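You operate a simulated robot arm through the tools that you are given. There is no shell and no other tool.

You are at the controls of a simulated robot arm. One attempt, no reset.

Task
Run two short pieces into the catch tray.
Fine: set the length and count knobs; power switch off at the end.

The check looks at the end state, three seconds after you hand in, the way a careful person would. Anything else that was tipped, shoved, dropped, spilled or broken makes it a failure.

Robot
A 7-joint arm with a two-finger parallel gripper, fixed in place. Base frame: the origin is at the foot of the arm, x ahead of it, y to its left, z up. Units: m, rad, N and s.
With the tool pointing down near the work surface it reaches from about 0.44 to 0.92 m from the base axis. Its first joint turns from -2.496 to 2.496 rad. Payload 3 kg.
Tool frame: the origin (TCP) lies between the finger pads and is the grasp point; the fingertips stand 0.03 m ahead of it; z points along the fingers, y is the line along which they close. The gripper opens to 0.094 m. The fingers are 0.028 m wide and 0.01 m thick; the gripper's body (0.05 by 0.096 m) begins 0.055 m behind the TCP.
Orientation is that of the tool frame in the base frame, as a unit quaternion [x, y, z, w]. With the fingers straight down and closing along the base's y, the tool's x points along the base's -x, its y along +y and its z along -z.

Tools
- The arm moves only by the tool jog_arm. Its argument "commands" is a list of rows, each a list of 7 numbers: the shift along the tool's x, y, z in m, then the turn, a rotation vector about the tool's x, y, z in rad, then the closure in counts, from 0 (fully open) to 255 (shut). In form: [[x, y, z, rx, ry, rz, hand], ...]. A call has 1 to 20 rows; each row is the pose to reach, as a shift and turn from the pose commanded when the call began, along the tool's axes at that moment. A row lasts 0.2 s, in which the tool goes at most 0.05 m and 0.15 rad; a call with a longer step from one row to the next is refused whole, and so is a gripper value outside its range. Where a pose cannot be reached the arm comes as near as it can. A force on the tool above 40 N (or 10 N above the force at the start of the call, whichever is more), or a blocked arm, ends the call early, and 0.2 s more pass. Each finger travels about 0.072 m/s and halts on what it meets, pressing with about 25 N; the grip force reading is that of the motor and also rises with nothing between the fingers. The clock runs only during rows and for 0.2 s after the last one: add rows that repeat a pose to give the fingers time. It gives the time, the measured TCP pose, the force on the tool (base axes), the opening and the grip force at its end, in the units of the frame above (readings bear some noise), with the torque about the TCP (base axes, N m) and any sound that the robot's microphone picked up.
- Cameras (640 x 400 px; columns grow to the right, rows downward): "scene" is fixed at [0.2209, 0.6494, 1.6326]; the picture's right is [-0.83, -0.55, 0.00], its down [-0.29, 0.44, -0.85] and it looks along [0.47, -0.71, -0.52] (base axes); focal length 352 px, centre (320, 200). "wrist" rides on the gripper at [0.076, 0.014, -0.102] in the tool frame; the picture's right is [-0.18, 0.98, 0.00], its down [-0.75, -0.14, -0.64] and it looks along [-0.63, -0.12, 0.77] (tool axes); focal length 243 px, centre (320, 200). There is no depth. A picture from a camera that has moved, and an enlarged one, comes with that camera's place and axes in the base frame and with its lens.
- capture(camera): a new picture of that camera. The clock stands still meanwhile.
- zoom(camera, box): a new picture of the part [left, top, right, bottom] of that camera's present view, enlarged. The clock stands still meanwhile.
- sign_off(): hands the job in; it is judged then, once.

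Nothing tells you positions but the pictures and the camera data. Unless the task says otherwise, let go and move clear before handing in.

The tools are called as a command line: name --pt "numbers of a row" for each row, then --argument value for the rest, lists and objects as JSON in quotes. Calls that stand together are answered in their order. jog_arm: Moves the arm, as the interface text tells. Its arguments: {"type":"object","properties":{"commands":{"type":"array"}},"required":["commands"]} The other tools are called the same way: capture (camera) takes a picture; zoom (camera, box) takes an enlarged picture of a part of a camera's view; sign_off () hands the job in.

At the start:

```text
time_s: 0.0
position: [0.4503, -0.0023, 1.2971]
ee_rot: [0.0, 1.0, 0.0, 0.0]
force: [0.1, 0.6, 0.2]
wrist_torque: [0.0, 0.01, 0.02]
grip_width: 0.094
gripper_force: 0.1
```

scene: 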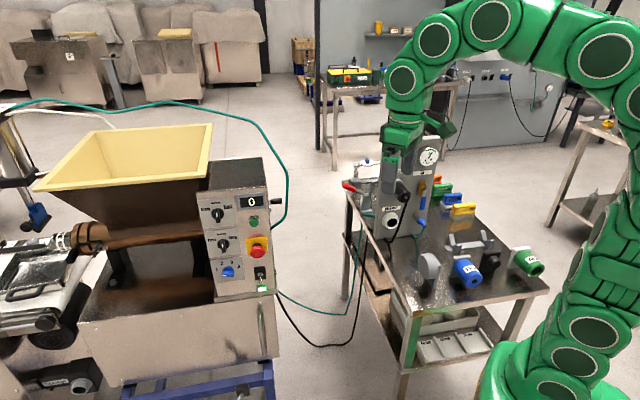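
wrist: 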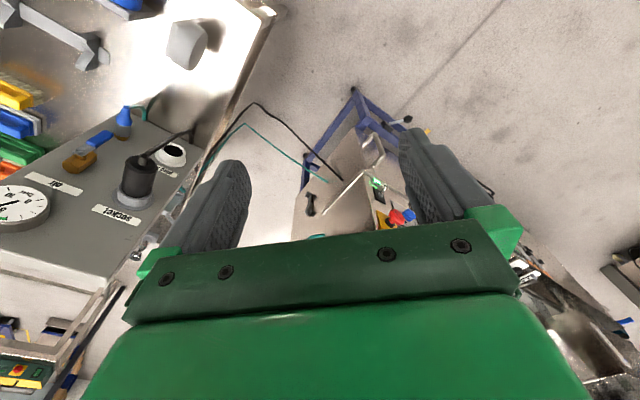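

I see an extruder-like machine with a control panel (two knobs, a display, an emergency stop, a blue knob, a power switch) and a workbench next to it. I'll zoom in on the panel and the surroundings first.

zoom --camera "scene" --box '[190, 150, 300, 310]'

zoom --camera "scene" --box '[0, 180, 220, 400]'

zoom --camera "scene" --box '[330, 130, 560, 380]'

zoom --camera "scene" --box '[200, 180, 280, 240]'

zoom --camera "scene" --box '[200, 230, 280, 300]'

```text
2.50 times, centred on (245, 230) of scene
camera zoom: at [0.2209, 0.6494, 1.6326], right [-0.83, -0.55, 0.0], down [-0.29, 0.44, -0.85], along [0.47, -0.71, -0.52], focal length 879 px, centre (508, 125)
```

zoom: 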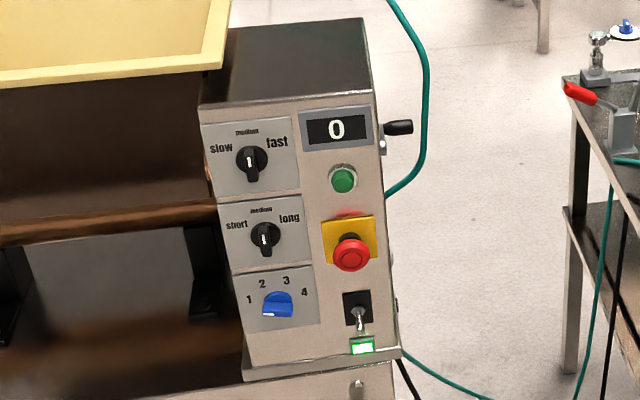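

```text
1.82 times, centred on (110, 290) of scene
camera zoom: at [0.2209, 0.6494, 1.6326], right [-0.83, -0.55, 0.0], down [-0.29, 0.44, -0.85], along [0.47, -0.71, -0.52], focal length 640 px, centre (702, 36)
```

zoom: 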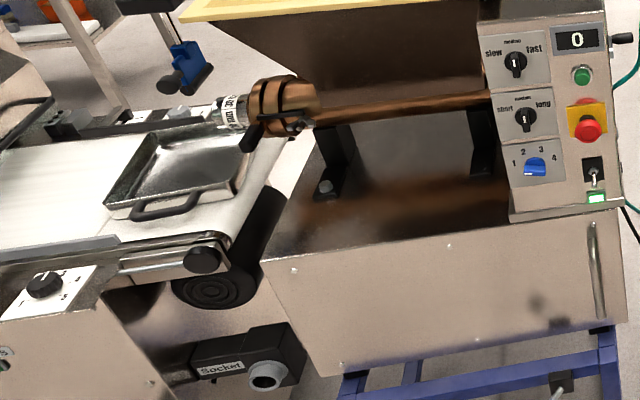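

```text
1.60 times, centred on (445, 255) of scene
camera zoom: at [0.2209, 0.6494, 1.6326], right [-0.83, -0.55, 0.0], down [-0.29, 0.44, -0.85], along [0.47, -0.71, -0.52], focal length 563 px, centre (120, 112)
```

zoom: 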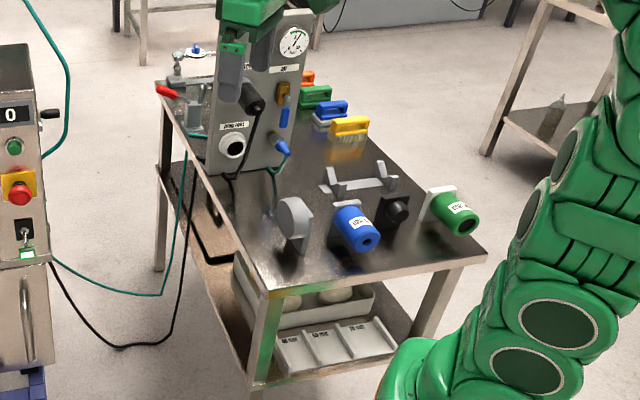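

```text
6.67 times, centred on (240, 210) of scene
camera zoom: at [0.2209, 0.6494, 1.6326], right [-0.83, -0.55, 0.0], down [-0.29, 0.44, -0.85], along [0.47, -0.71, -0.52], focal length 2345 px, centre (853, 133)
```

zoom: 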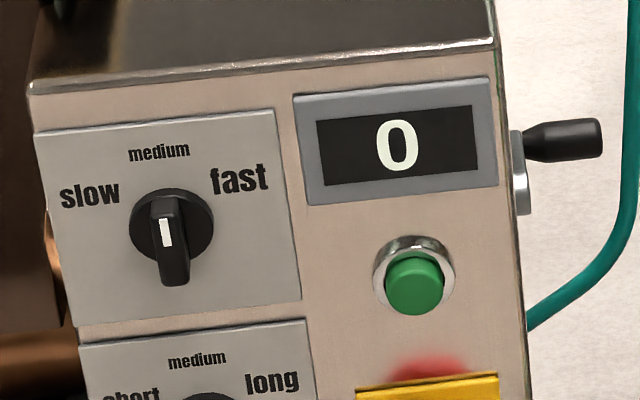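

```text
5.71 times, centred on (240, 265) of scene
camera zoom: at [0.2209, 0.6494, 1.6326], right [-0.83, -0.55, 0.0], down [-0.29, 0.44, -0.85], along [0.47, -0.71, -0.52], focal length 2010 px, centre (777, -171)
```

zoom: 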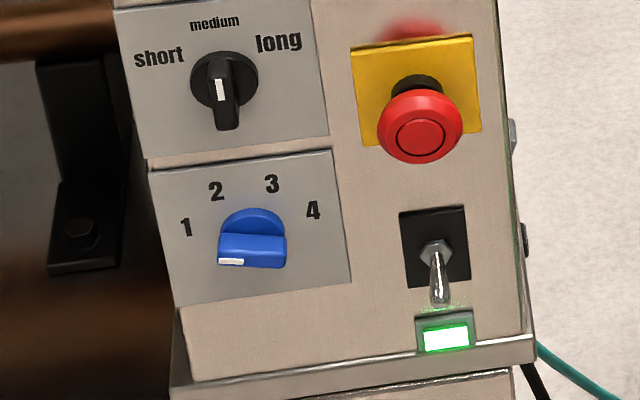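

I see the panel lamp lit (power on), display 0, length at medium, count knob at 1, and the catch tray on a conveyor. I put the e-stop at about (0.765, 0.125, 1.015) in the base frame; next come close-up wrist views.

zoom --camera "wrist" --box '[280, 80, 440, 240]'

zoom --camera "scene" --box '[30, 200, 130, 270]'

zoom --camera "scene" --box '[0, 240, 110, 400]'

zoom --camera "scene" --box '[20, 100, 220, 230]'

zoom --camera "scene" --box '[80, 270, 300, 400]'

```text
2.50 times, centred on (360, 160) of wrist
camera zoom: at [0.3731, 0.0108, 1.3993], right [0.18, 0.98, 0.0], down [0.75, -0.14, 0.64], along [0.63, -0.12, -0.77], focal length 606 px, centre (220, 300)
```

zoom: 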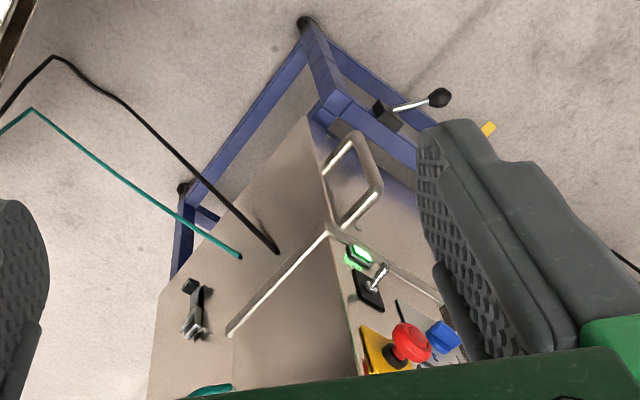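

```text
5.71 times, centred on (80, 235) of scene
camera zoom: at [0.2209, 0.6494, 1.6326], right [-0.83, -0.55, 0.0], down [-0.29, 0.44, -0.85], along [0.47, -0.71, -0.52], focal length 2010 px, centre (1691, 0)
```

zoom: 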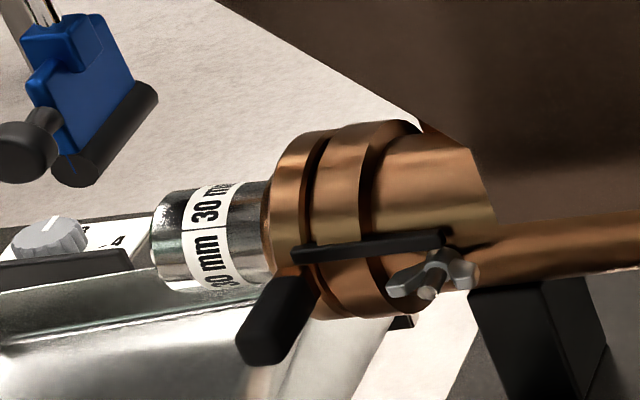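

```text
2.50 times, centred on (55, 320) of scene
camera zoom: at [0.2209, 0.6494, 1.6326], right [-0.83, -0.55, 0.0], down [-0.29, 0.44, -0.85], along [0.47, -0.71, -0.52], focal length 879 px, centre (982, -100)
```

zoom: 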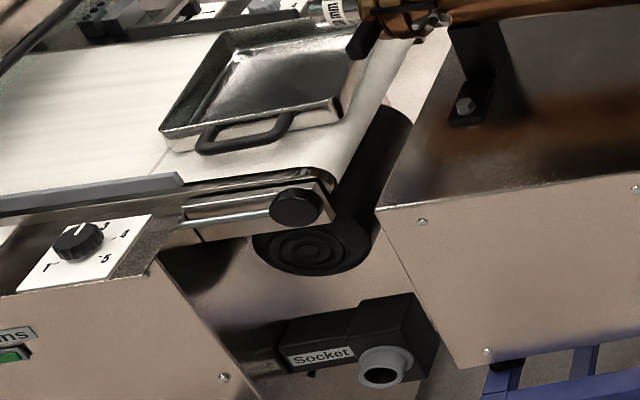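

```text
3.08 times, centred on (120, 165) of scene
camera zoom: at [0.2209, 0.6494, 1.6326], right [-0.83, -0.55, 0.0], down [-0.29, 0.44, -0.85], along [0.47, -0.71, -0.52], focal length 1082 px, centre (935, 308)
```

zoom: 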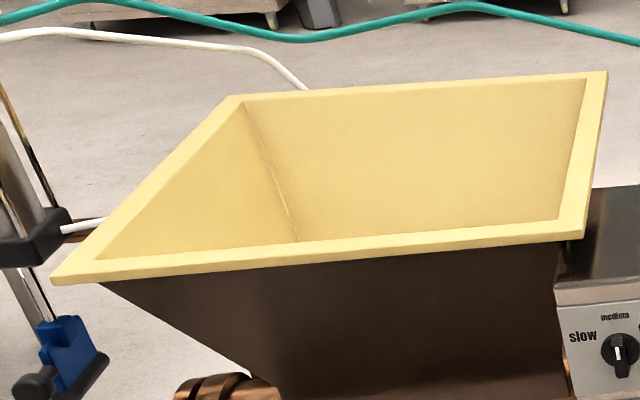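

```text
2.91 times, centred on (190, 335) of scene
camera zoom: at [0.2209, 0.6494, 1.6326], right [-0.83, -0.55, 0.0], down [-0.29, 0.44, -0.85], along [0.47, -0.71, -0.52], focal length 1023 px, centre (698, -193)
```

zoom: 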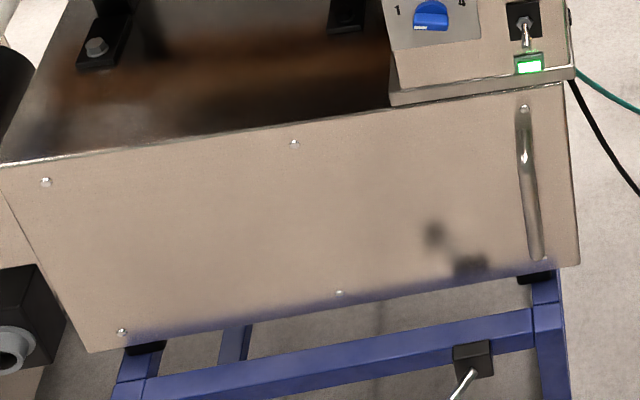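

I see the panel faces the camera, with its normal near (-0.71, 0.71, 0) and its right front corner near (0.78, 0.06, 0.8). I'll swing the arm left with the tool pitched 45° so the wrist camera looks squarely at the panel from about 0.4 m.

jog_arm --pt "-0.02 0.0293 0.0231 0.0257 -0.062 0.062 0" --pt "-0.04 0.0587 0.0462 0.0513 -0.124 0.124 0" --pt "-0.06 0.088 0.0692 0.077 -0.186 0.186 0" --pt "-0.08 0.1173 0.0923 0.1027 -0.248 0.248 0" --pt "-0.1 0.1467 0.1154 0.1283 -0.31 0.31 0" --pt "-0.12 0.176 0.1385 0.154 -0.372 0.372 0" --pt "-0.14 0.2053 0.1616 0.1797 -0.434 0.434 0" --pt "-0.16 0.2347 0.1847 0.2053 -0.496 0.496 0" --pt "-0.18 0.264 0.2077 0.231 -0.558 0.558 0" --pt "-0.2 0.2933 0.2308 0.2567 -0.62 0.62 0" --pt "-0.22 0.3227 0.2539 0.2823 -0.682 0.682 0" --pt "-0.24 0.352 0.277 0.308 -0.744 0.744 0" --pt "-0.24 0.352 0.277 0.308 -0.744 0.744 0"

capture --camera "wrist"

capture --camera "scene"

```text
time_s: 2.8
position: [0.6905, 0.3506, 1.019]
ee_rot: [0.354, 0.853, -0.146, 0.355]
force: [0.9, -0.6, -0.4]
wrist_torque: [-0.04, 0.0, 0.04]
grip_width: 0.0939
gripper_force: 0.1
```

```text
taken
camera wrist: at [0.611, 0.4499, 1.0372], right [0.79, 0.6, 0.13], down [-0.05, -0.16, 0.99], along [0.61, -0.78, -0.1], focal length 243 px, centre (320, 200)
```

wrist: 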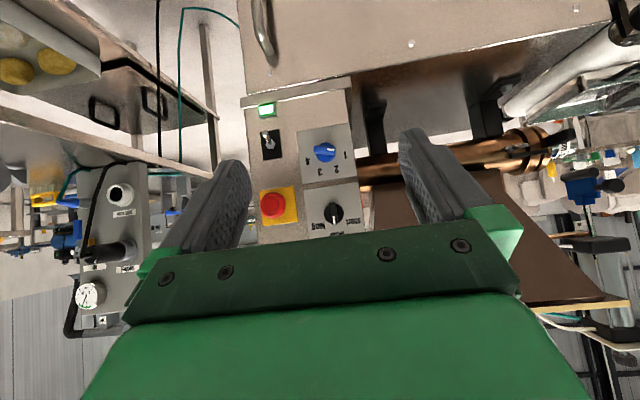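

```text
taken
```

scene: 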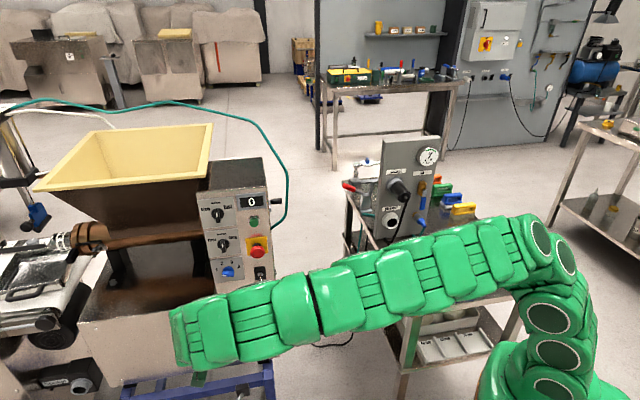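

The wrist camera now faces the panel, though the image is upside down. I'll zoom in to measure the controls.

zoom --camera "wrist" --box '[230, 80, 370, 250]'

zoom --camera "wrist" --box '[285, 115, 375, 180]'

zoom --camera "scene" --box '[200, 180, 280, 240]'

zoom --camera "scene" --box '[200, 225, 280, 290]'

```text
2.35 times, centred on (300, 165) of wrist
camera zoom: at [0.611, 0.4499, 1.0372], right [0.79, 0.6, 0.13], down [-0.05, -0.16, 0.99], along [0.61, -0.78, -0.1], focal length 571 px, centre (367, 282)
```

zoom: 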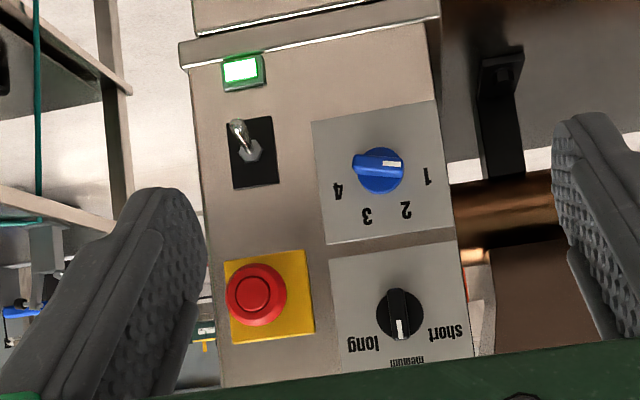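

```text
6.15 times, centred on (330, 148) of wrist
camera zoom: at [0.611, 0.4499, 1.0372], right [0.79, 0.6, 0.13], down [-0.05, -0.16, 0.99], along [0.61, -0.78, -0.1], focal length 1493 px, centre (258, 523)
```

zoom: 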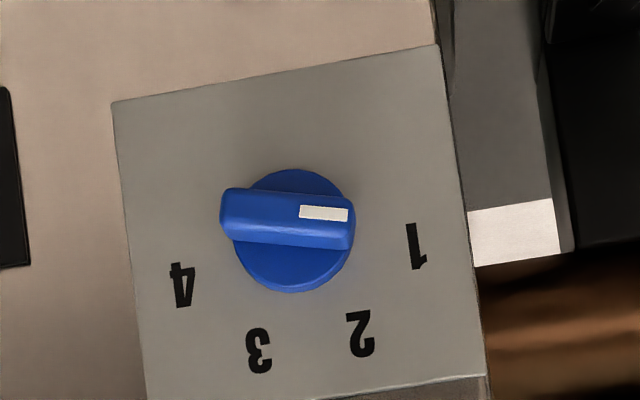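

```text
6.67 times, centred on (240, 210) of scene
camera zoom: at [0.2209, 0.6494, 1.6326], right [-0.83, -0.55, 0.0], down [-0.29, 0.44, -0.85], along [0.47, -0.71, -0.52], focal length 2345 px, centre (853, 133)
```

zoom: 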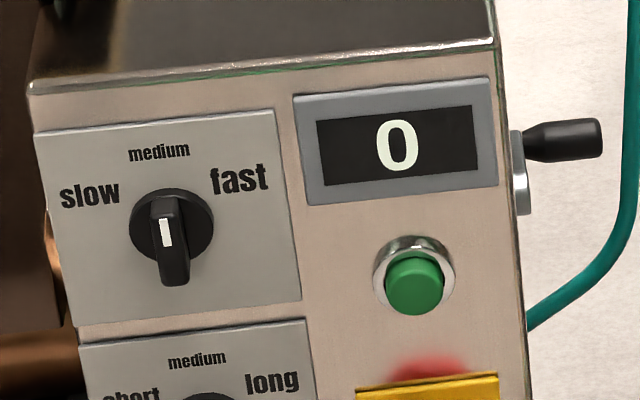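

```text
6.15 times, centred on (240, 258) of scene
camera zoom: at [0.2209, 0.6494, 1.6326], right [-0.83, -0.55, 0.0], down [-0.29, 0.44, -0.85], along [0.47, -0.71, -0.52], focal length 2165 px, centre (812, -154)
```

zoom: 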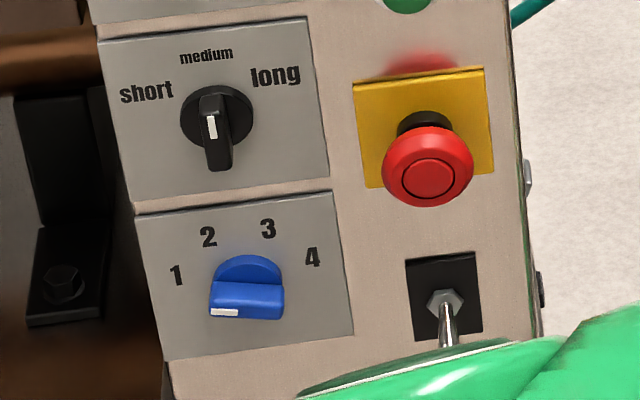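

I place the controls in panel coordinates: length knob (u 0.724, z 1.024, bar vertical), count knob (u 0.724, z 0.925, pointing about -75° at "1"), green button (u 0.634, z 1.09), switch (u 0.635, z 0.89). Next I level the tool in front of the length knob with the fingers half open.

jog_arm --pt "-0.0147 -0.0021 0.0135 0 -0.1309 0 110" --pt "-0.0294 -0.0042 0.0271 0 -0.2618 0 110" --pt "-0.0441 -0.0064 0.0406 0 -0.3927 0 110" --pt "-0.0588 -0.0085 0.0541 0 -0.5236 0 110" --pt "-0.0735 -0.0106 0.0677 0 -0.6545 0 110" --pt "-0.0882 -0.0127 0.0812 0 -0.7854 0 110" --pt "-0.0882 -0.0127 0.0812 0 -0.7854 0 110"

capture --camera "wrist"

capture --camera "scene"

```text
time_s: 4.4
position: [0.7657, 0.256, 1.0234]
ee_rot: [0.271, 0.653, -0.271, 0.654]
force: [0.5, 0.9, -0.3]
wrist_torque: [-0.03, 0.0, -0.05]
grip_width: 0.0539
gripper_force: 0.1
```

```text
taken
camera wrist: at [0.703, 0.338, 0.9486], right [0.69, 0.7, 0.18], down [-0.55, 0.35, 0.75], along [0.46, -0.62, 0.63], focal length 243 px, centre (320, 200)
```

wrist: 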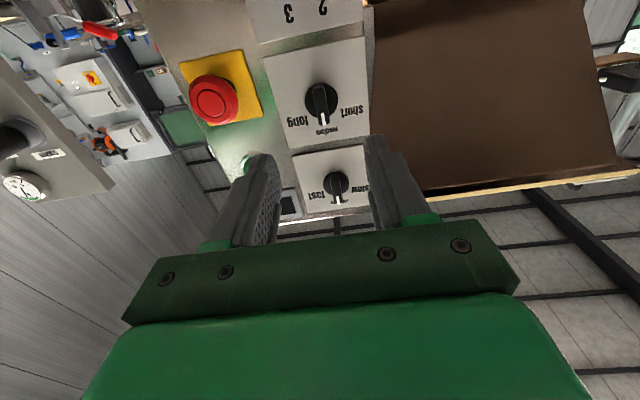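

```text
taken
```

scene: 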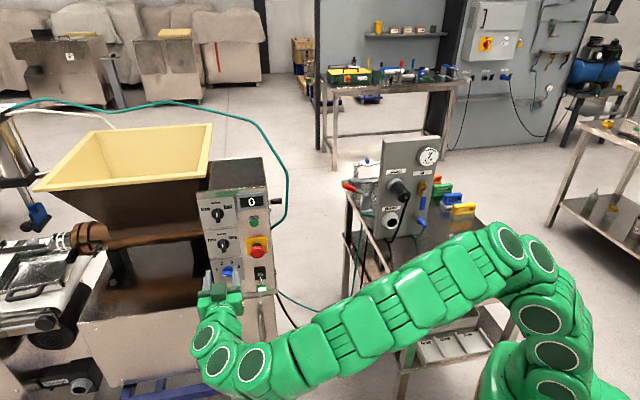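

The tool is level in front of the length knob. I'll zoom in to refine the knob's position and depth.

zoom --camera "wrist" --box '[260, 40, 400, 150]'

zoom --camera "scene" --box '[190, 225, 280, 320]'

```text
3.64 times, centred on (330, 95) of wrist
camera zoom: at [0.703, 0.338, 0.9486], right [0.69, 0.7, 0.18], down [-0.55, 0.35, 0.75], along [0.46, -0.62, 0.63], focal length 882 px, centre (284, 582)
```

zoom: 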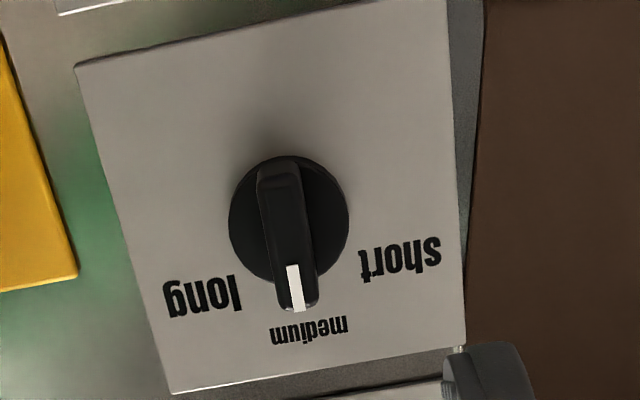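

```text
4.21 times, centred on (235, 272) of scene
camera zoom: at [0.2209, 0.6494, 1.6326], right [-0.83, -0.55, 0.0], down [-0.29, 0.44, -0.85], along [0.47, -0.71, -0.52], focal length 1481 px, centre (678, -105)
```

zoom: 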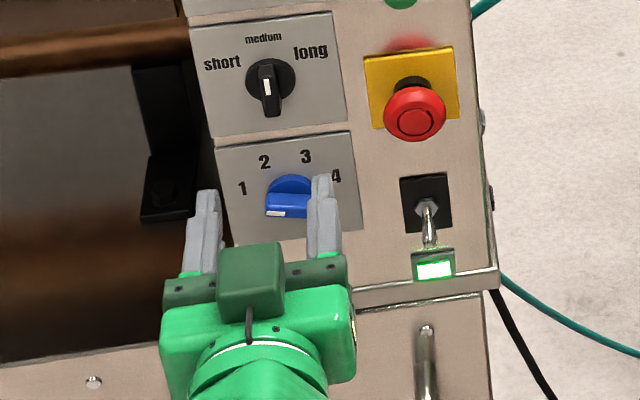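

The knob is where I expected. I'll advance to straddle the bar with the fingertips short of the plate.

jog_arm --pt "0 0.001 0.03 0 0 0 110" --pt "0 0.001 0.06 0 0 0 110" --pt "0 0.001 0.08 0 0 0 110" --pt "0 0.001 0.09 0 0 0 110" --pt "0 0.001 0.099 0 0 0 110" --pt "0 0.001 0.099 0 0 0 110"

capture --camera "wrist"

zoom --camera "scene" --box '[190, 205, 280, 300]'

```text
time_s: 5.8
position: [0.8388, 0.1859, 1.0244]
ee_rot: [0.271, 0.653, -0.27, 0.654]
force: [-0.2, 0.1, 0.3]
wrist_torque: [0.01, 0.0, -0.02]
grip_width: 0.0536
gripper_force: 0.1
```

```text
taken
camera wrist: at [0.7746, 0.2687, 0.9478], right [0.69, 0.7, 0.18], down [-0.55, 0.35, 0.75], along [0.46, -0.63, 0.63], focal length 243 px, centre (320, 200)
```

wrist: 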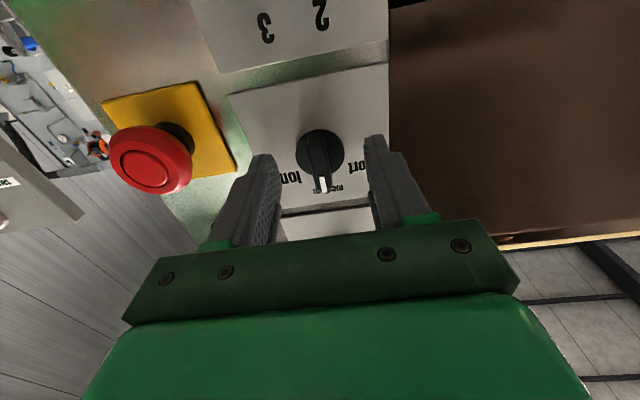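

```text
4.21 times, centred on (235, 252) of scene
camera zoom: at [0.2209, 0.6494, 1.6326], right [-0.83, -0.55, 0.0], down [-0.29, 0.44, -0.85], along [0.47, -0.71, -0.52], focal length 1481 px, centre (678, -21)
```

zoom: 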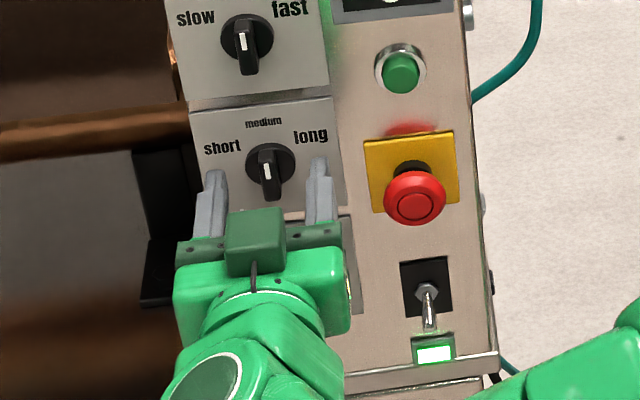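

Both fingertips overlap the bar by about a centimetre. Closing on the length knob.

jog_arm --pt "0 0 0 0 0 0 170" --pt "0 0 0 0 0 0 215" --pt "0 0 0 0 0 0 255" --pt "0 0 0 0 0 0 255" --pt "0 0 0 0 0 0 255"

zoom --camera "wrist" --box '[220, 80, 420, 240]'

```text
time_s: 7.0
position: [0.8373, 0.1873, 1.0232]
ee_rot: [0.271, 0.653, -0.271, 0.653]
force: [-5.0, -1.4, 0.1]
wrist_torque: [0.04, -0.01, -0.07]
grip_width: 0.0108
gripper_force: 44.3
```

```text
2.50 times, centred on (320, 160) of wrist
camera zoom: at [0.7745, 0.2687, 0.9478], right [0.69, 0.69, 0.18], down [-0.55, 0.35, 0.75], along [0.46, -0.63, 0.63], focal length 606 px, centre (320, 300)
```

zoom: 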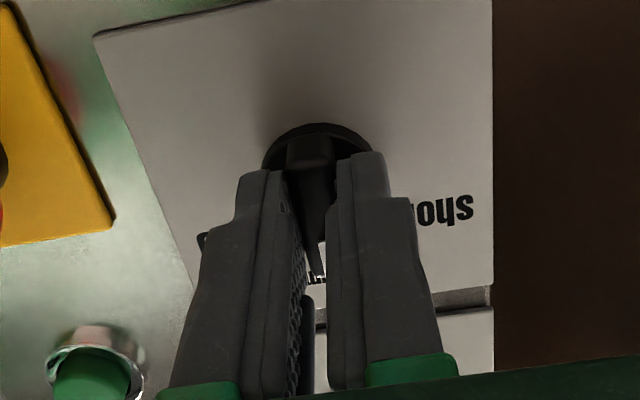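

The bar is held (10.8 mm). The "short" label sits 60° counter-clockwise, so I'll turn the tool by -1.047 rad about its axis.

jog_arm --pt "0 0 0 0 0 -0.1309 255" --pt "0 0 0 0 0 -0.2618 255" --pt "0 0 0 0 0 -0.3927 255" --pt "0 0 0 0 0 -0.5236 255" --pt "0 0 0 0 0 -0.6545 255" --pt "0 0 0 0 0 -0.7854 255" --pt "0 0 0 0 0 -0.9163 255" --pt "0 0 0 0 0 -1.0472 255" --pt "0 0 0 0 0 -1.0472 255"

zoom --camera "scene" --box '[190, 205, 280, 300]'

capture --camera "wrist"

```text
time_s: 9.0
position: [0.8366, 0.1856, 1.0246]
ee_rot: [-0.093, 0.701, -0.562, 0.43]
force: [14.2, -6.6, -9.1]
wrist_torque: [0.42, 0.44, -0.52]
grip_width: 0.0106
gripper_force: 44.1
```

```text
4.21 times, centred on (235, 252) of scene
camera zoom: at [0.2209, 0.6494, 1.6326], right [-0.83, -0.55, 0.0], down [-0.29, 0.44, -0.85], along [0.47, -0.71, -0.52], focal length 1481 px, centre (678, -21)
```

zoom: 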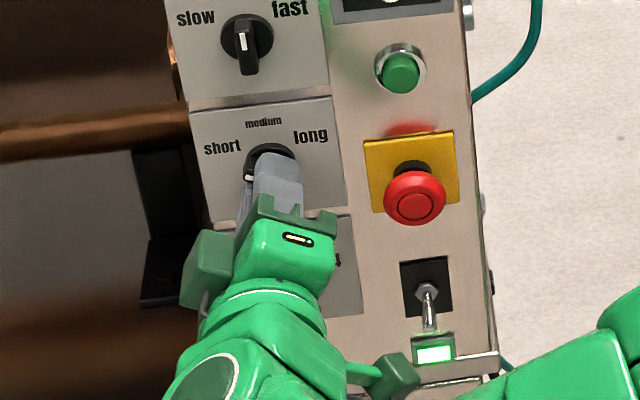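

```text
taken
camera wrist: at [0.722, 0.2163, 0.9741], right [0.46, 0.46, -0.76], down [-0.04, 0.87, 0.5], along [0.89, -0.2, 0.42], focal length 243 px, centre (320, 200)
```

wrist: 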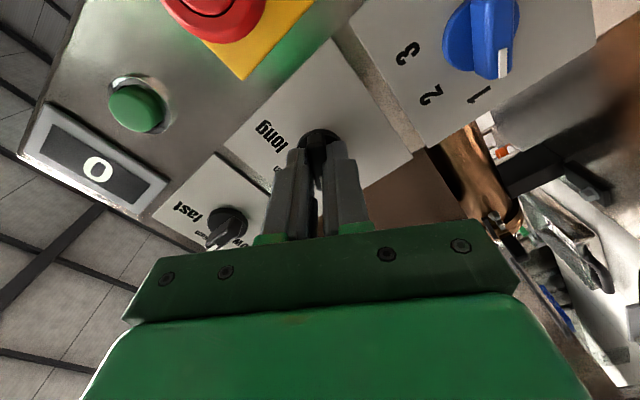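

The turn went through with little axial torque. I'll open the fingers, back off and look.

jog_arm --pt "0 0 0 0 0 0 200" --pt "0 0 0 0 0 0 150" --pt "0 0 0 0 0 0 110" --pt "0 0 0 0 0 0 110" --pt "0 0 -0.03 0 0 0 110" --pt "0 0 -0.07 0 0 0 110" --pt "0 0 -0.1 0 0 0 110" --pt "0 0 -0.1 0 0 0 110"

capture --camera "wrist"

zoom --camera "scene" --box '[190, 205, 280, 300]'

```text
time_s: 10.8
position: [0.7652, 0.258, 1.0237]
ee_rot: [-0.093, 0.702, -0.561, 0.43]
force: [0.9, -0.6, -0.5]
wrist_torque: [-0.02, 0.02, 0.01]
grip_width: 0.0534
gripper_force: 0.1
```

```text
taken
camera wrist: at [0.6499, 0.2887, 0.9727], right [0.46, 0.46, -0.76], down [-0.04, 0.87, 0.5], along [0.89, -0.2, 0.42], focal length 243 px, centre (320, 200)
```

wrist: 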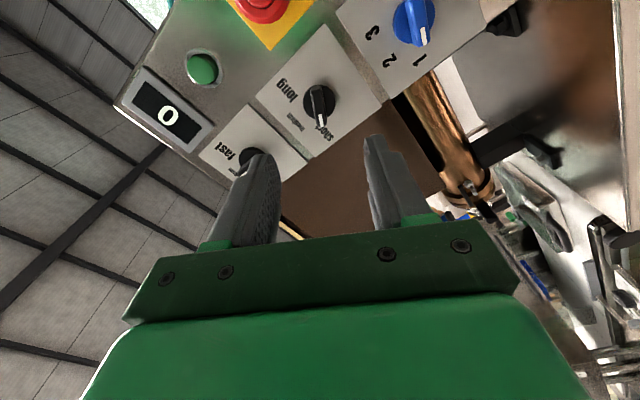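

```text
4.21 times, centred on (235, 252) of scene
camera zoom: at [0.2209, 0.6494, 1.6326], right [-0.83, -0.55, 0.0], down [-0.29, 0.44, -0.85], along [0.47, -0.71, -0.52], focal length 1481 px, centre (678, -21)
```

zoom: 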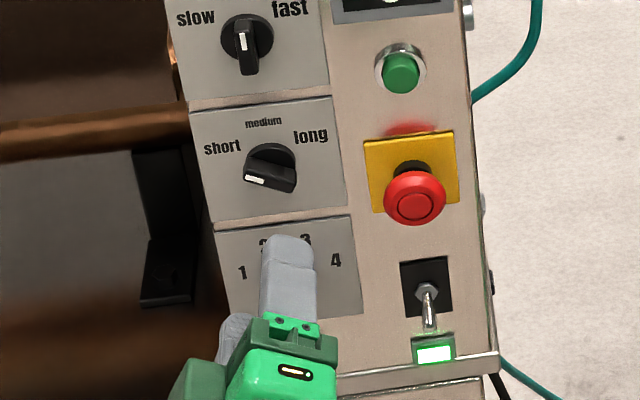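

The length knob now points toward "short". I'll zoom in to check its angle.

zoom --camera "wrist" --box '[240, 20, 460, 180]'

zoom --camera "wrist" --box '[270, 60, 370, 150]'

```text
2.50 times, centred on (350, 100) of wrist
camera zoom: at [0.6499, 0.2887, 0.9727], right [0.46, 0.46, -0.76], down [-0.04, 0.87, 0.5], along [0.89, -0.2, 0.42], focal length 606 px, centre (245, 450)
```

zoom: 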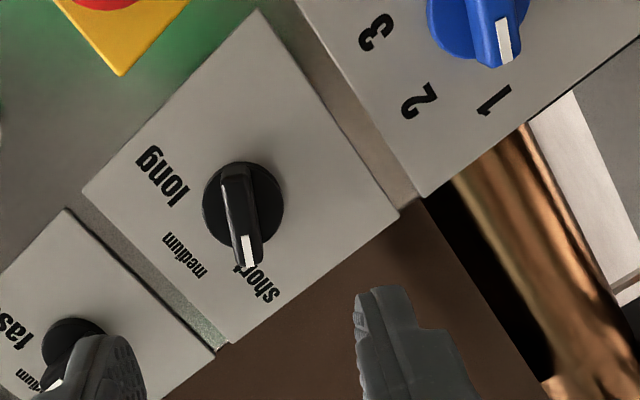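

```text
4.44 times, centred on (320, 105) of wrist
camera zoom: at [0.6499, 0.2887, 0.9727], right [0.46, 0.46, -0.76], down [-0.04, 0.87, 0.5], along [0.89, -0.2, 0.42], focal length 1078 px, centre (320, 622)
```

zoom: 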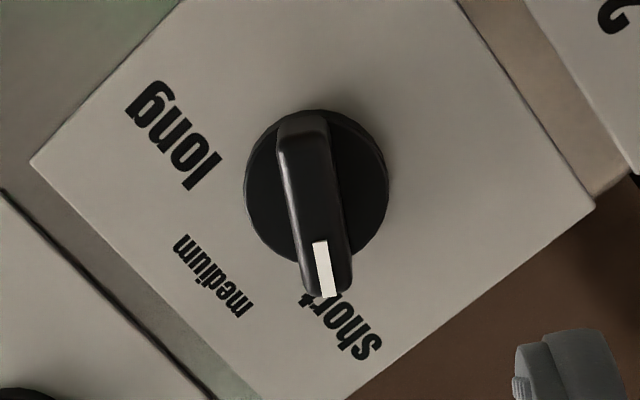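

The length knob sits on the "short" label. Now I'll move down in front of the count knob and roll 15° further to match its bar.

jog_arm --pt "0.0165 0.0285 0 0 0 -0.0873 110" --pt "0.0329 0.057 0 0 0 -0.1745 110" --pt "0.0494 0.0855 0 0 0 -0.2618 110" --pt "0.0494 0.0855 0 0 0 -0.2618 110"

capture --camera "wrist"

zoom --camera "wrist" --box '[250, 40, 390, 150]'

capture --camera "scene"

```text
time_s: 11.8
position: [0.7629, 0.2586, 0.9243]
ee_rot: [-0.184, 0.683, -0.613, 0.353]
force: [0.8, 0.4, -0.4]
wrist_torque: [0.04, -0.03, -0.05]
grip_width: 0.0534
gripper_force: 0.0
```

```text
taken
camera wrist: at [0.6409, 0.2799, 0.8909], right [0.31, 0.3, -0.9], down [0.03, 0.94, 0.33], along [0.95, -0.13, 0.28], focal length 243 px, centre (320, 200)
```

wrist: 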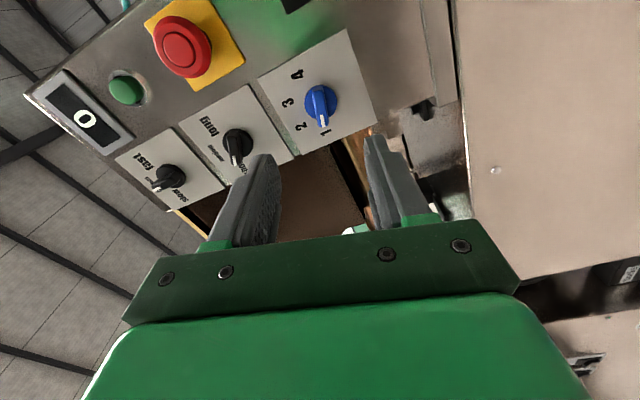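

```text
3.64 times, centred on (320, 95) of wrist
camera zoom: at [0.6409, 0.2799, 0.8909], right [0.31, 0.3, -0.9], down [0.03, 0.94, 0.33], along [0.95, -0.13, 0.28], focal length 882 px, centre (320, 582)
```

zoom: 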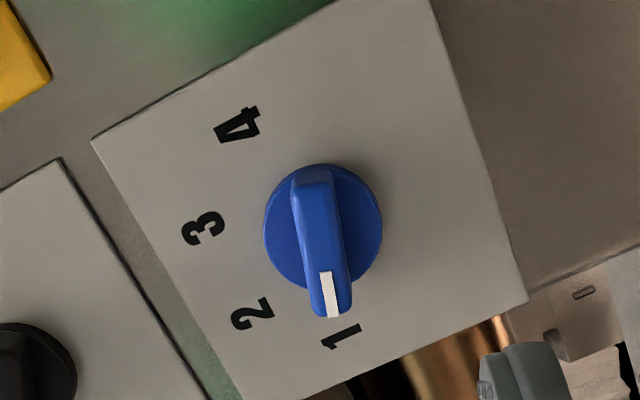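

```text
taken
```

scene: 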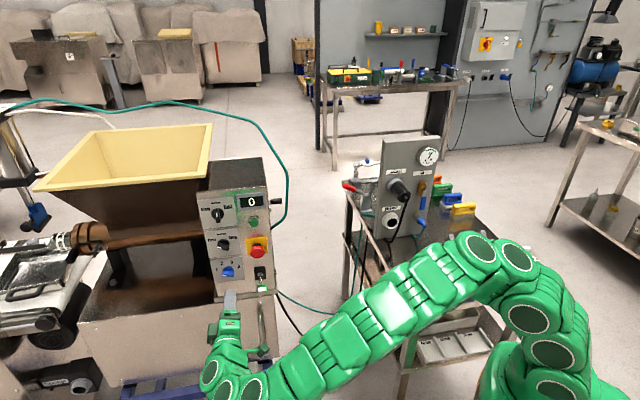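

The count knob is centred and its bar aligns with the fingers. I'll advance to straddle it.

jog_arm --pt "-0.001 0.001 0.03 0 0 0 110" --pt "-0.001 0.001 0.06 0 0 0 110" --pt "-0.001 0.001 0.08 0 0 0 110" --pt "-0.001 0.001 0.092 0 0 0 110" --pt "-0.001 0.001 0.103 0 0 0 110" --pt "-0.001 0.001 0.103 0 0 0 110"

zoom --camera "wrist" --box '[220, 80, 420, 240]'

zoom --camera "scene" --box '[190, 205, 280, 300]'

```text
time_s: 13.2
position: [0.8391, 0.1855, 0.9239]
ee_rot: [-0.182, 0.683, -0.612, 0.354]
force: [-0.7, -0.6, 0.0]
wrist_torque: [0.0, 0.0, -0.01]
grip_width: 0.0535
gripper_force: 0.0
```

```text
2.50 times, centred on (320, 160) of wrist
camera zoom: at [0.7164, 0.2076, 0.8911], right [0.31, 0.31, -0.9], down [0.03, 0.94, 0.33], along [0.95, -0.13, 0.28], focal length 606 px, centre (320, 300)
```

zoom: 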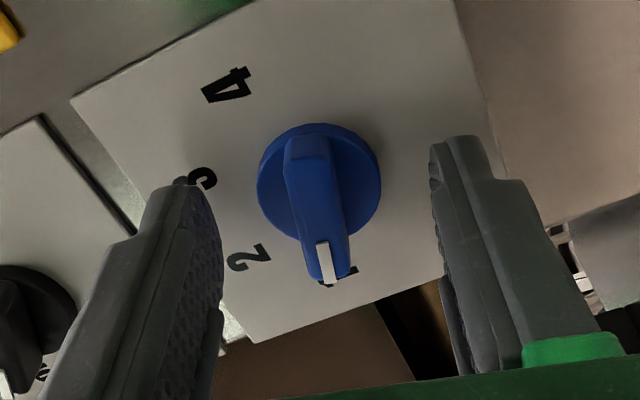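

```text
4.21 times, centred on (235, 252) of scene
camera zoom: at [0.2209, 0.6494, 1.6326], right [-0.83, -0.55, 0.0], down [-0.29, 0.44, -0.85], along [0.47, -0.71, -0.52], focal length 1481 px, centre (678, -21)
```

zoom: 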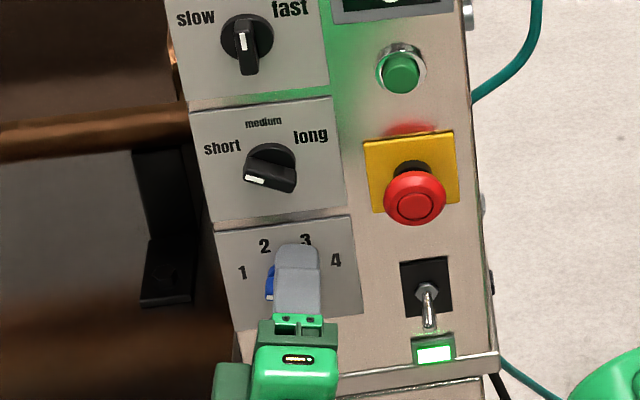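

The bar is centred between the pads. I'll close on it and turn 50° clockwise, from "1" to "2".

jog_arm --pt "0 0 0 0 0 0 170" --pt "0 0 0 0 0 0 215" --pt "0 0 0 0 0 0 255" --pt "0 0 0 0 0 0 255" --pt "0 0 0 0 0 0 255"

zoom --camera "wrist" --box '[220, 80, 420, 240]'

```text
time_s: 14.4
position: [0.8378, 0.1847, 0.925]
ee_rot: [-0.183, 0.683, -0.612, 0.353]
force: [-2.0, -0.4, 4.0]
wrist_torque: [-0.02, -0.05, -0.1]
grip_width: 0.0106
gripper_force: 44.9
```

```text
2.50 times, centred on (320, 160) of wrist
camera zoom: at [0.7163, 0.2077, 0.8914], right [0.31, 0.31, -0.9], down [0.03, 0.94, 0.33], along [0.95, -0.13, 0.28], focal length 606 px, centre (320, 300)
```

zoom: 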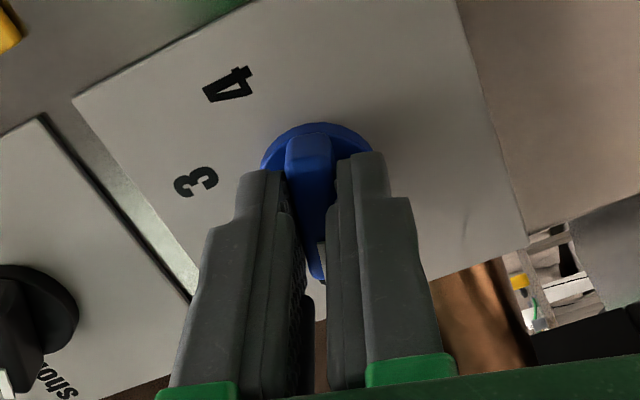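

The count knob's bar is gripped. Turning it 50° clockwise to "2", then releasing and backing off.

jog_arm --pt "0 0 0 0 0 0.1247 255" --pt "0 0 0 0 0 0.2493 255" --pt "0 0 0 0 0 0.374 255" --pt "0 0 0 0 0 0.4987 255" --pt "0 0 0 0 0 0.6233 255" --pt "0 0 0 0 0 0.748 255" --pt "0 0 0 0 0 0.8727 255" --pt "0 0 0 0 0 0.8727 255"

jog_arm --pt "0 0 0 0 0 0 200" --pt "0 0 0 0 0 0 150" --pt "0 0 0 0 0 0 110" --pt "0 0 0 0 0 0 110" --pt "0 0 -0.03 0 0 0 110" --pt "0 0 -0.07 0 0 0 110" --pt "0 0 -0.11 0 0 0 110" --pt "0 0 -0.11 0 0 0 110"

capture --camera "wrist"

zoom --camera "wrist" --box '[250, 20, 410, 150]'

zoom --camera "scene" --box '[190, 205, 280, 300]'

```text
time_s: 16.2
position: [0.8384, 0.1854, 0.9238]
ee_rot: [0.123, 0.697, -0.405, 0.58]
force: [-7.8, -3.1, -12.1]
wrist_torque: [0.78, 0.76, -0.53]
grip_width: 0.0109
gripper_force: 44.0
```

```text
time_s: 18.0
position: [0.7604, 0.2648, 0.9263]
ee_rot: [0.123, 0.696, -0.406, 0.579]
force: [0.4, -0.7, 0.5]
wrist_torque: [-0.02, 0.04, -0.01]
grip_width: 0.0534
gripper_force: 0.0
```

```text
taken
camera wrist: at [0.6748, 0.3232, 0.8509], right [0.69, 0.68, -0.25], down [-0.32, 0.59, 0.74], along [0.65, -0.43, 0.62], focal length 243 px, centre (320, 200)
```

wrist: 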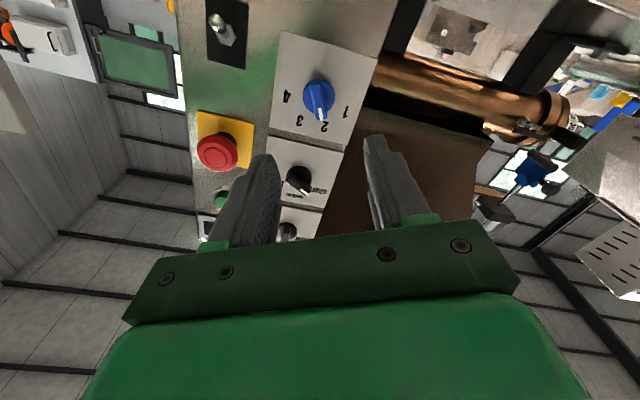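

```text
3.08 times, centred on (330, 85) of wrist
camera zoom: at [0.6748, 0.3232, 0.8509], right [0.69, 0.68, -0.25], down [-0.32, 0.59, 0.74], along [0.65, -0.43, 0.62], focal length 746 px, centre (289, 554)
```

zoom: 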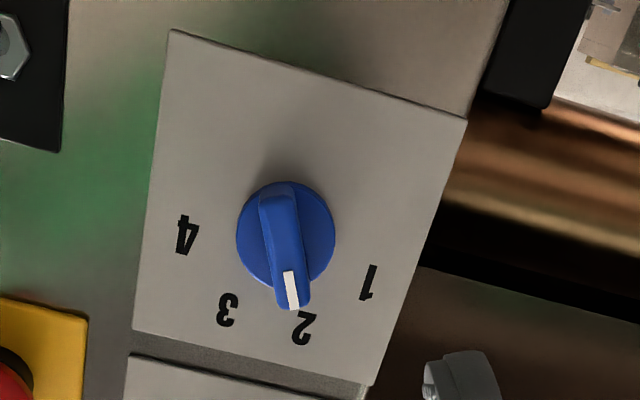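

```text
4.21 times, centred on (235, 252) of scene
camera zoom: at [0.2209, 0.6494, 1.6326], right [-0.83, -0.55, 0.0], down [-0.29, 0.44, -0.85], along [0.47, -0.71, -0.52], focal length 1481 px, centre (678, -21)
```

zoom: 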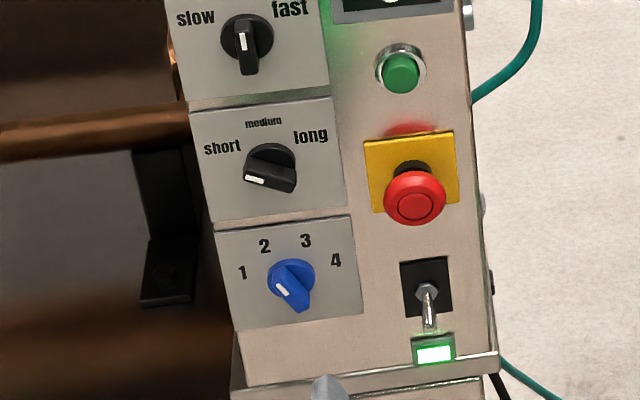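

The count knob is on "2" and the length knob on "short". Before starting I'll check that the tray really sits under the nozzle.

zoom --camera "scene" --box '[0, 200, 130, 340]'

zoom --camera "wrist" --box '[480, 0, 640, 200]'

zoom --camera "wrist" --box '[180, 0, 300, 100]'

```text
2.86 times, centred on (65, 270) of scene
camera zoom: at [0.2209, 0.6494, 1.6326], right [-0.83, -0.55, 0.0], down [-0.29, 0.44, -0.85], along [0.47, -0.71, -0.52], focal length 1005 px, centre (1049, 0)
```

zoom: 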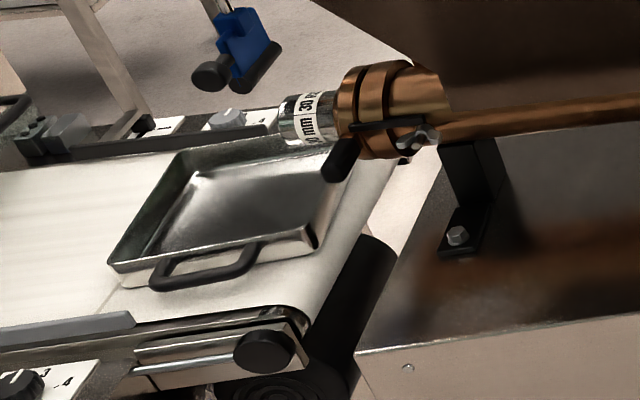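

```text
2.00 times, centred on (560, 100) of wrist
camera zoom: at [0.6748, 0.3232, 0.8509], right [0.69, 0.68, -0.25], down [-0.32, 0.59, 0.74], along [0.65, -0.43, 0.62], focal length 485 px, centre (-160, 400)
```

zoom: 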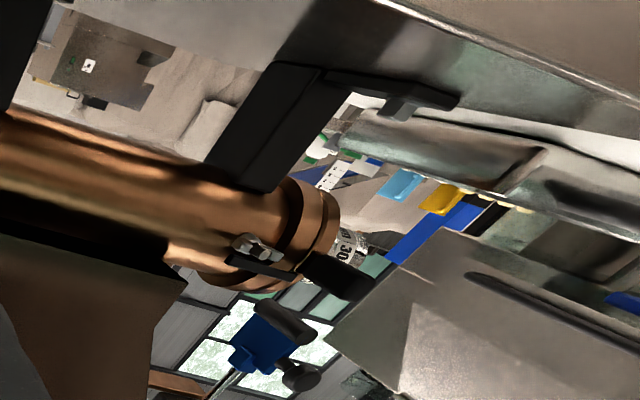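

```text
4.00 times, centred on (240, 50) of wrist
camera zoom: at [0.6748, 0.3232, 0.8509], right [0.69, 0.68, -0.25], down [-0.32, 0.59, 0.74], along [0.65, -0.43, 0.62], focal length 970 px, centre (640, 800)
```

zoom: 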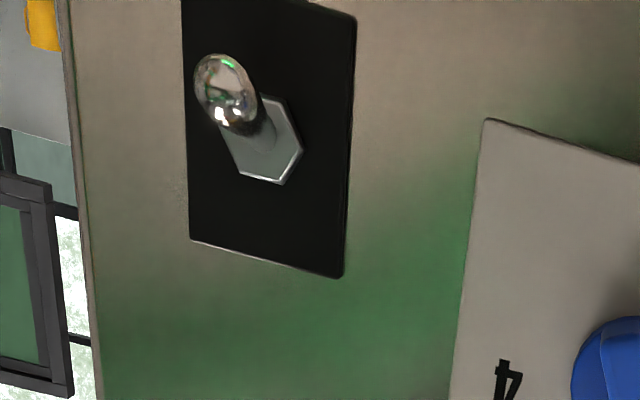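

The nozzle mouth (u 1.29, n -0.76) lies over the tray, so the pieces will fall in. Now I'll close the fingers and move to a standoff in front of the green start button.

jog_arm --pt "-0.0222 -0.0304 0.002 0 0 0.0873 170" --pt "-0.0444 -0.0609 0.004 0 0 0.1745 230" --pt "-0.0667 -0.0913 0.006 0 0 0.2618 255" --pt "-0.0889 -0.1218 0.008 0 0 0.3491 255" --pt "-0.1111 -0.1522 0.01 0 0 0.4363 255" --pt "-0.1111 -0.1522 0.01 0 0 0.4363 255"

capture --camera "wrist"

zoom --camera "wrist" --box '[250, 50, 390, 160]'

zoom --camera "scene" --box '[190, 180, 290, 300]'

```text
time_s: 19.4
position: [0.7045, 0.194, 1.0918]
ee_rot: [0.272, 0.653, -0.27, 0.654]
force: [0.4, -0.2, 0.1]
wrist_torque: [0.01, 0.02, -0.01]
grip_width: 0.0
gripper_force: 24.6
```

```text
taken
camera wrist: at [0.6416, 0.2757, 1.0158], right [0.7, 0.69, 0.19], down [-0.55, 0.35, 0.75], along [0.46, -0.63, 0.63], focal length 243 px, centre (320, 200)
```

wrist: 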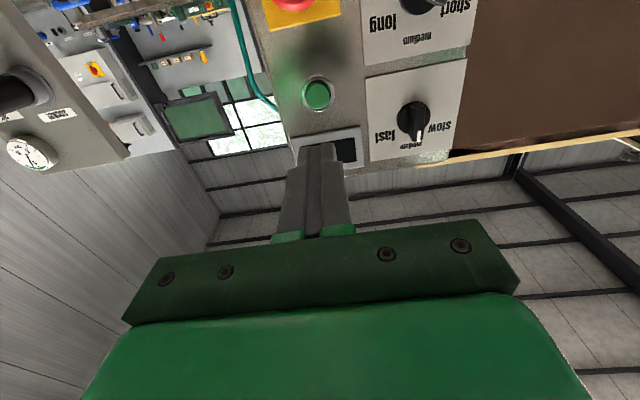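

```text
3.64 times, centred on (320, 105) of wrist
camera zoom: at [0.6416, 0.2757, 1.0158], right [0.7, 0.69, 0.19], down [-0.55, 0.35, 0.75], along [0.46, -0.63, 0.63], focal length 882 px, centre (320, 546)
```

zoom: 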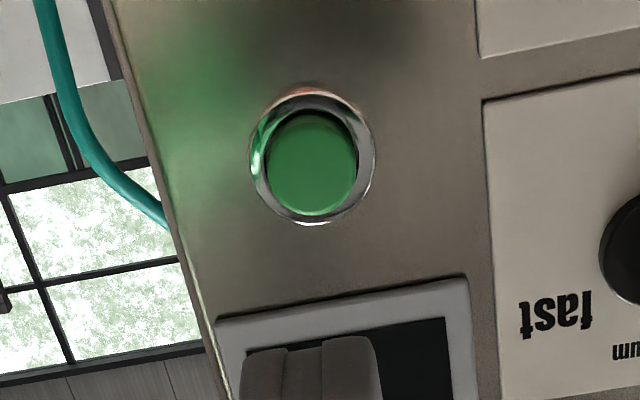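

```text
3.33 times, centred on (240, 240) of scene
camera zoom: at [0.2209, 0.6494, 1.6326], right [-0.83, -0.55, 0.0], down [-0.29, 0.44, -0.85], along [0.47, -0.71, -0.52], focal length 1173 px, centre (587, 67)
```

zoom: 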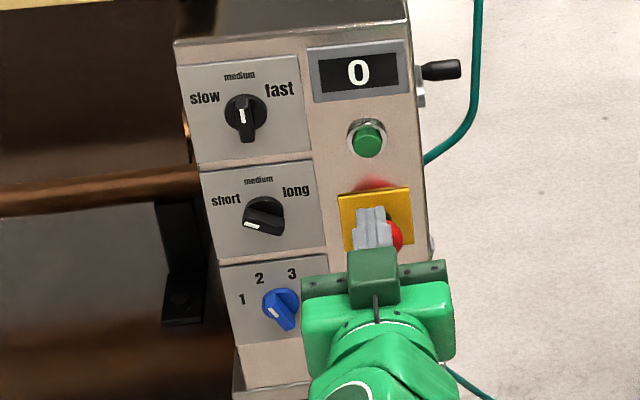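

The button is right ahead of the closed fingers. I'll advance close to it, then press in small steps, watching force and sound.

jog_arm --pt "0.003 -0.0015 0.03 0 0 0 255" --pt "0.003 -0.0015 0.06 0 0 0 255" --pt "0.003 -0.0015 0.08 0 0 0 255" --pt "0.003 -0.0015 0.08 0 0 0 255"

zoom --camera "scene" --box '[200, 180, 280, 240]'

zoom --camera "wrist" --box '[250, 80, 390, 190]'

```text
time_s: 20.4
position: [0.7568, 0.1342, 1.087]
ee_rot: [0.271, 0.654, -0.271, 0.653]
force: [-0.2, 0.4, 0.7]
wrist_torque: [0.02, -0.02, 0.0]
grip_width: 0.0
gripper_force: 25.1
```

```text
6.67 times, centred on (240, 210) of scene
camera zoom: at [0.2209, 0.6494, 1.6326], right [-0.83, -0.55, 0.0], down [-0.29, 0.44, -0.85], along [0.47, -0.71, -0.52], focal length 2345 px, centre (853, 133)
```

zoom: 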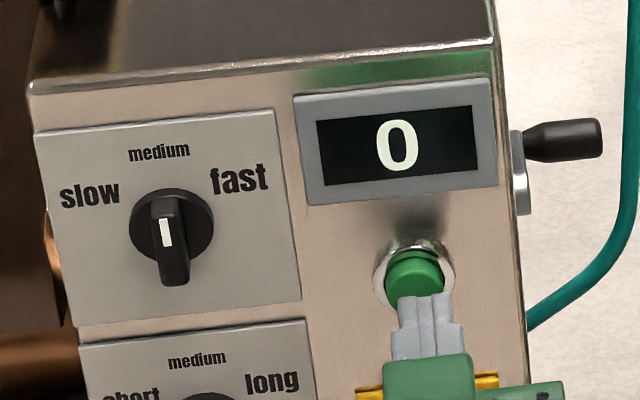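

```text
3.64 times, centred on (320, 135) of wrist
camera zoom: at [0.6952, 0.2152, 1.0119], right [0.69, 0.7, 0.18], down [-0.55, 0.35, 0.75], along [0.46, -0.63, 0.63], focal length 882 px, centre (320, 436)
```

zoom: 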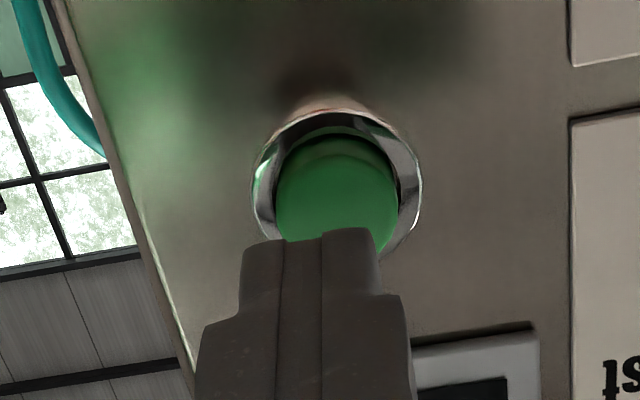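

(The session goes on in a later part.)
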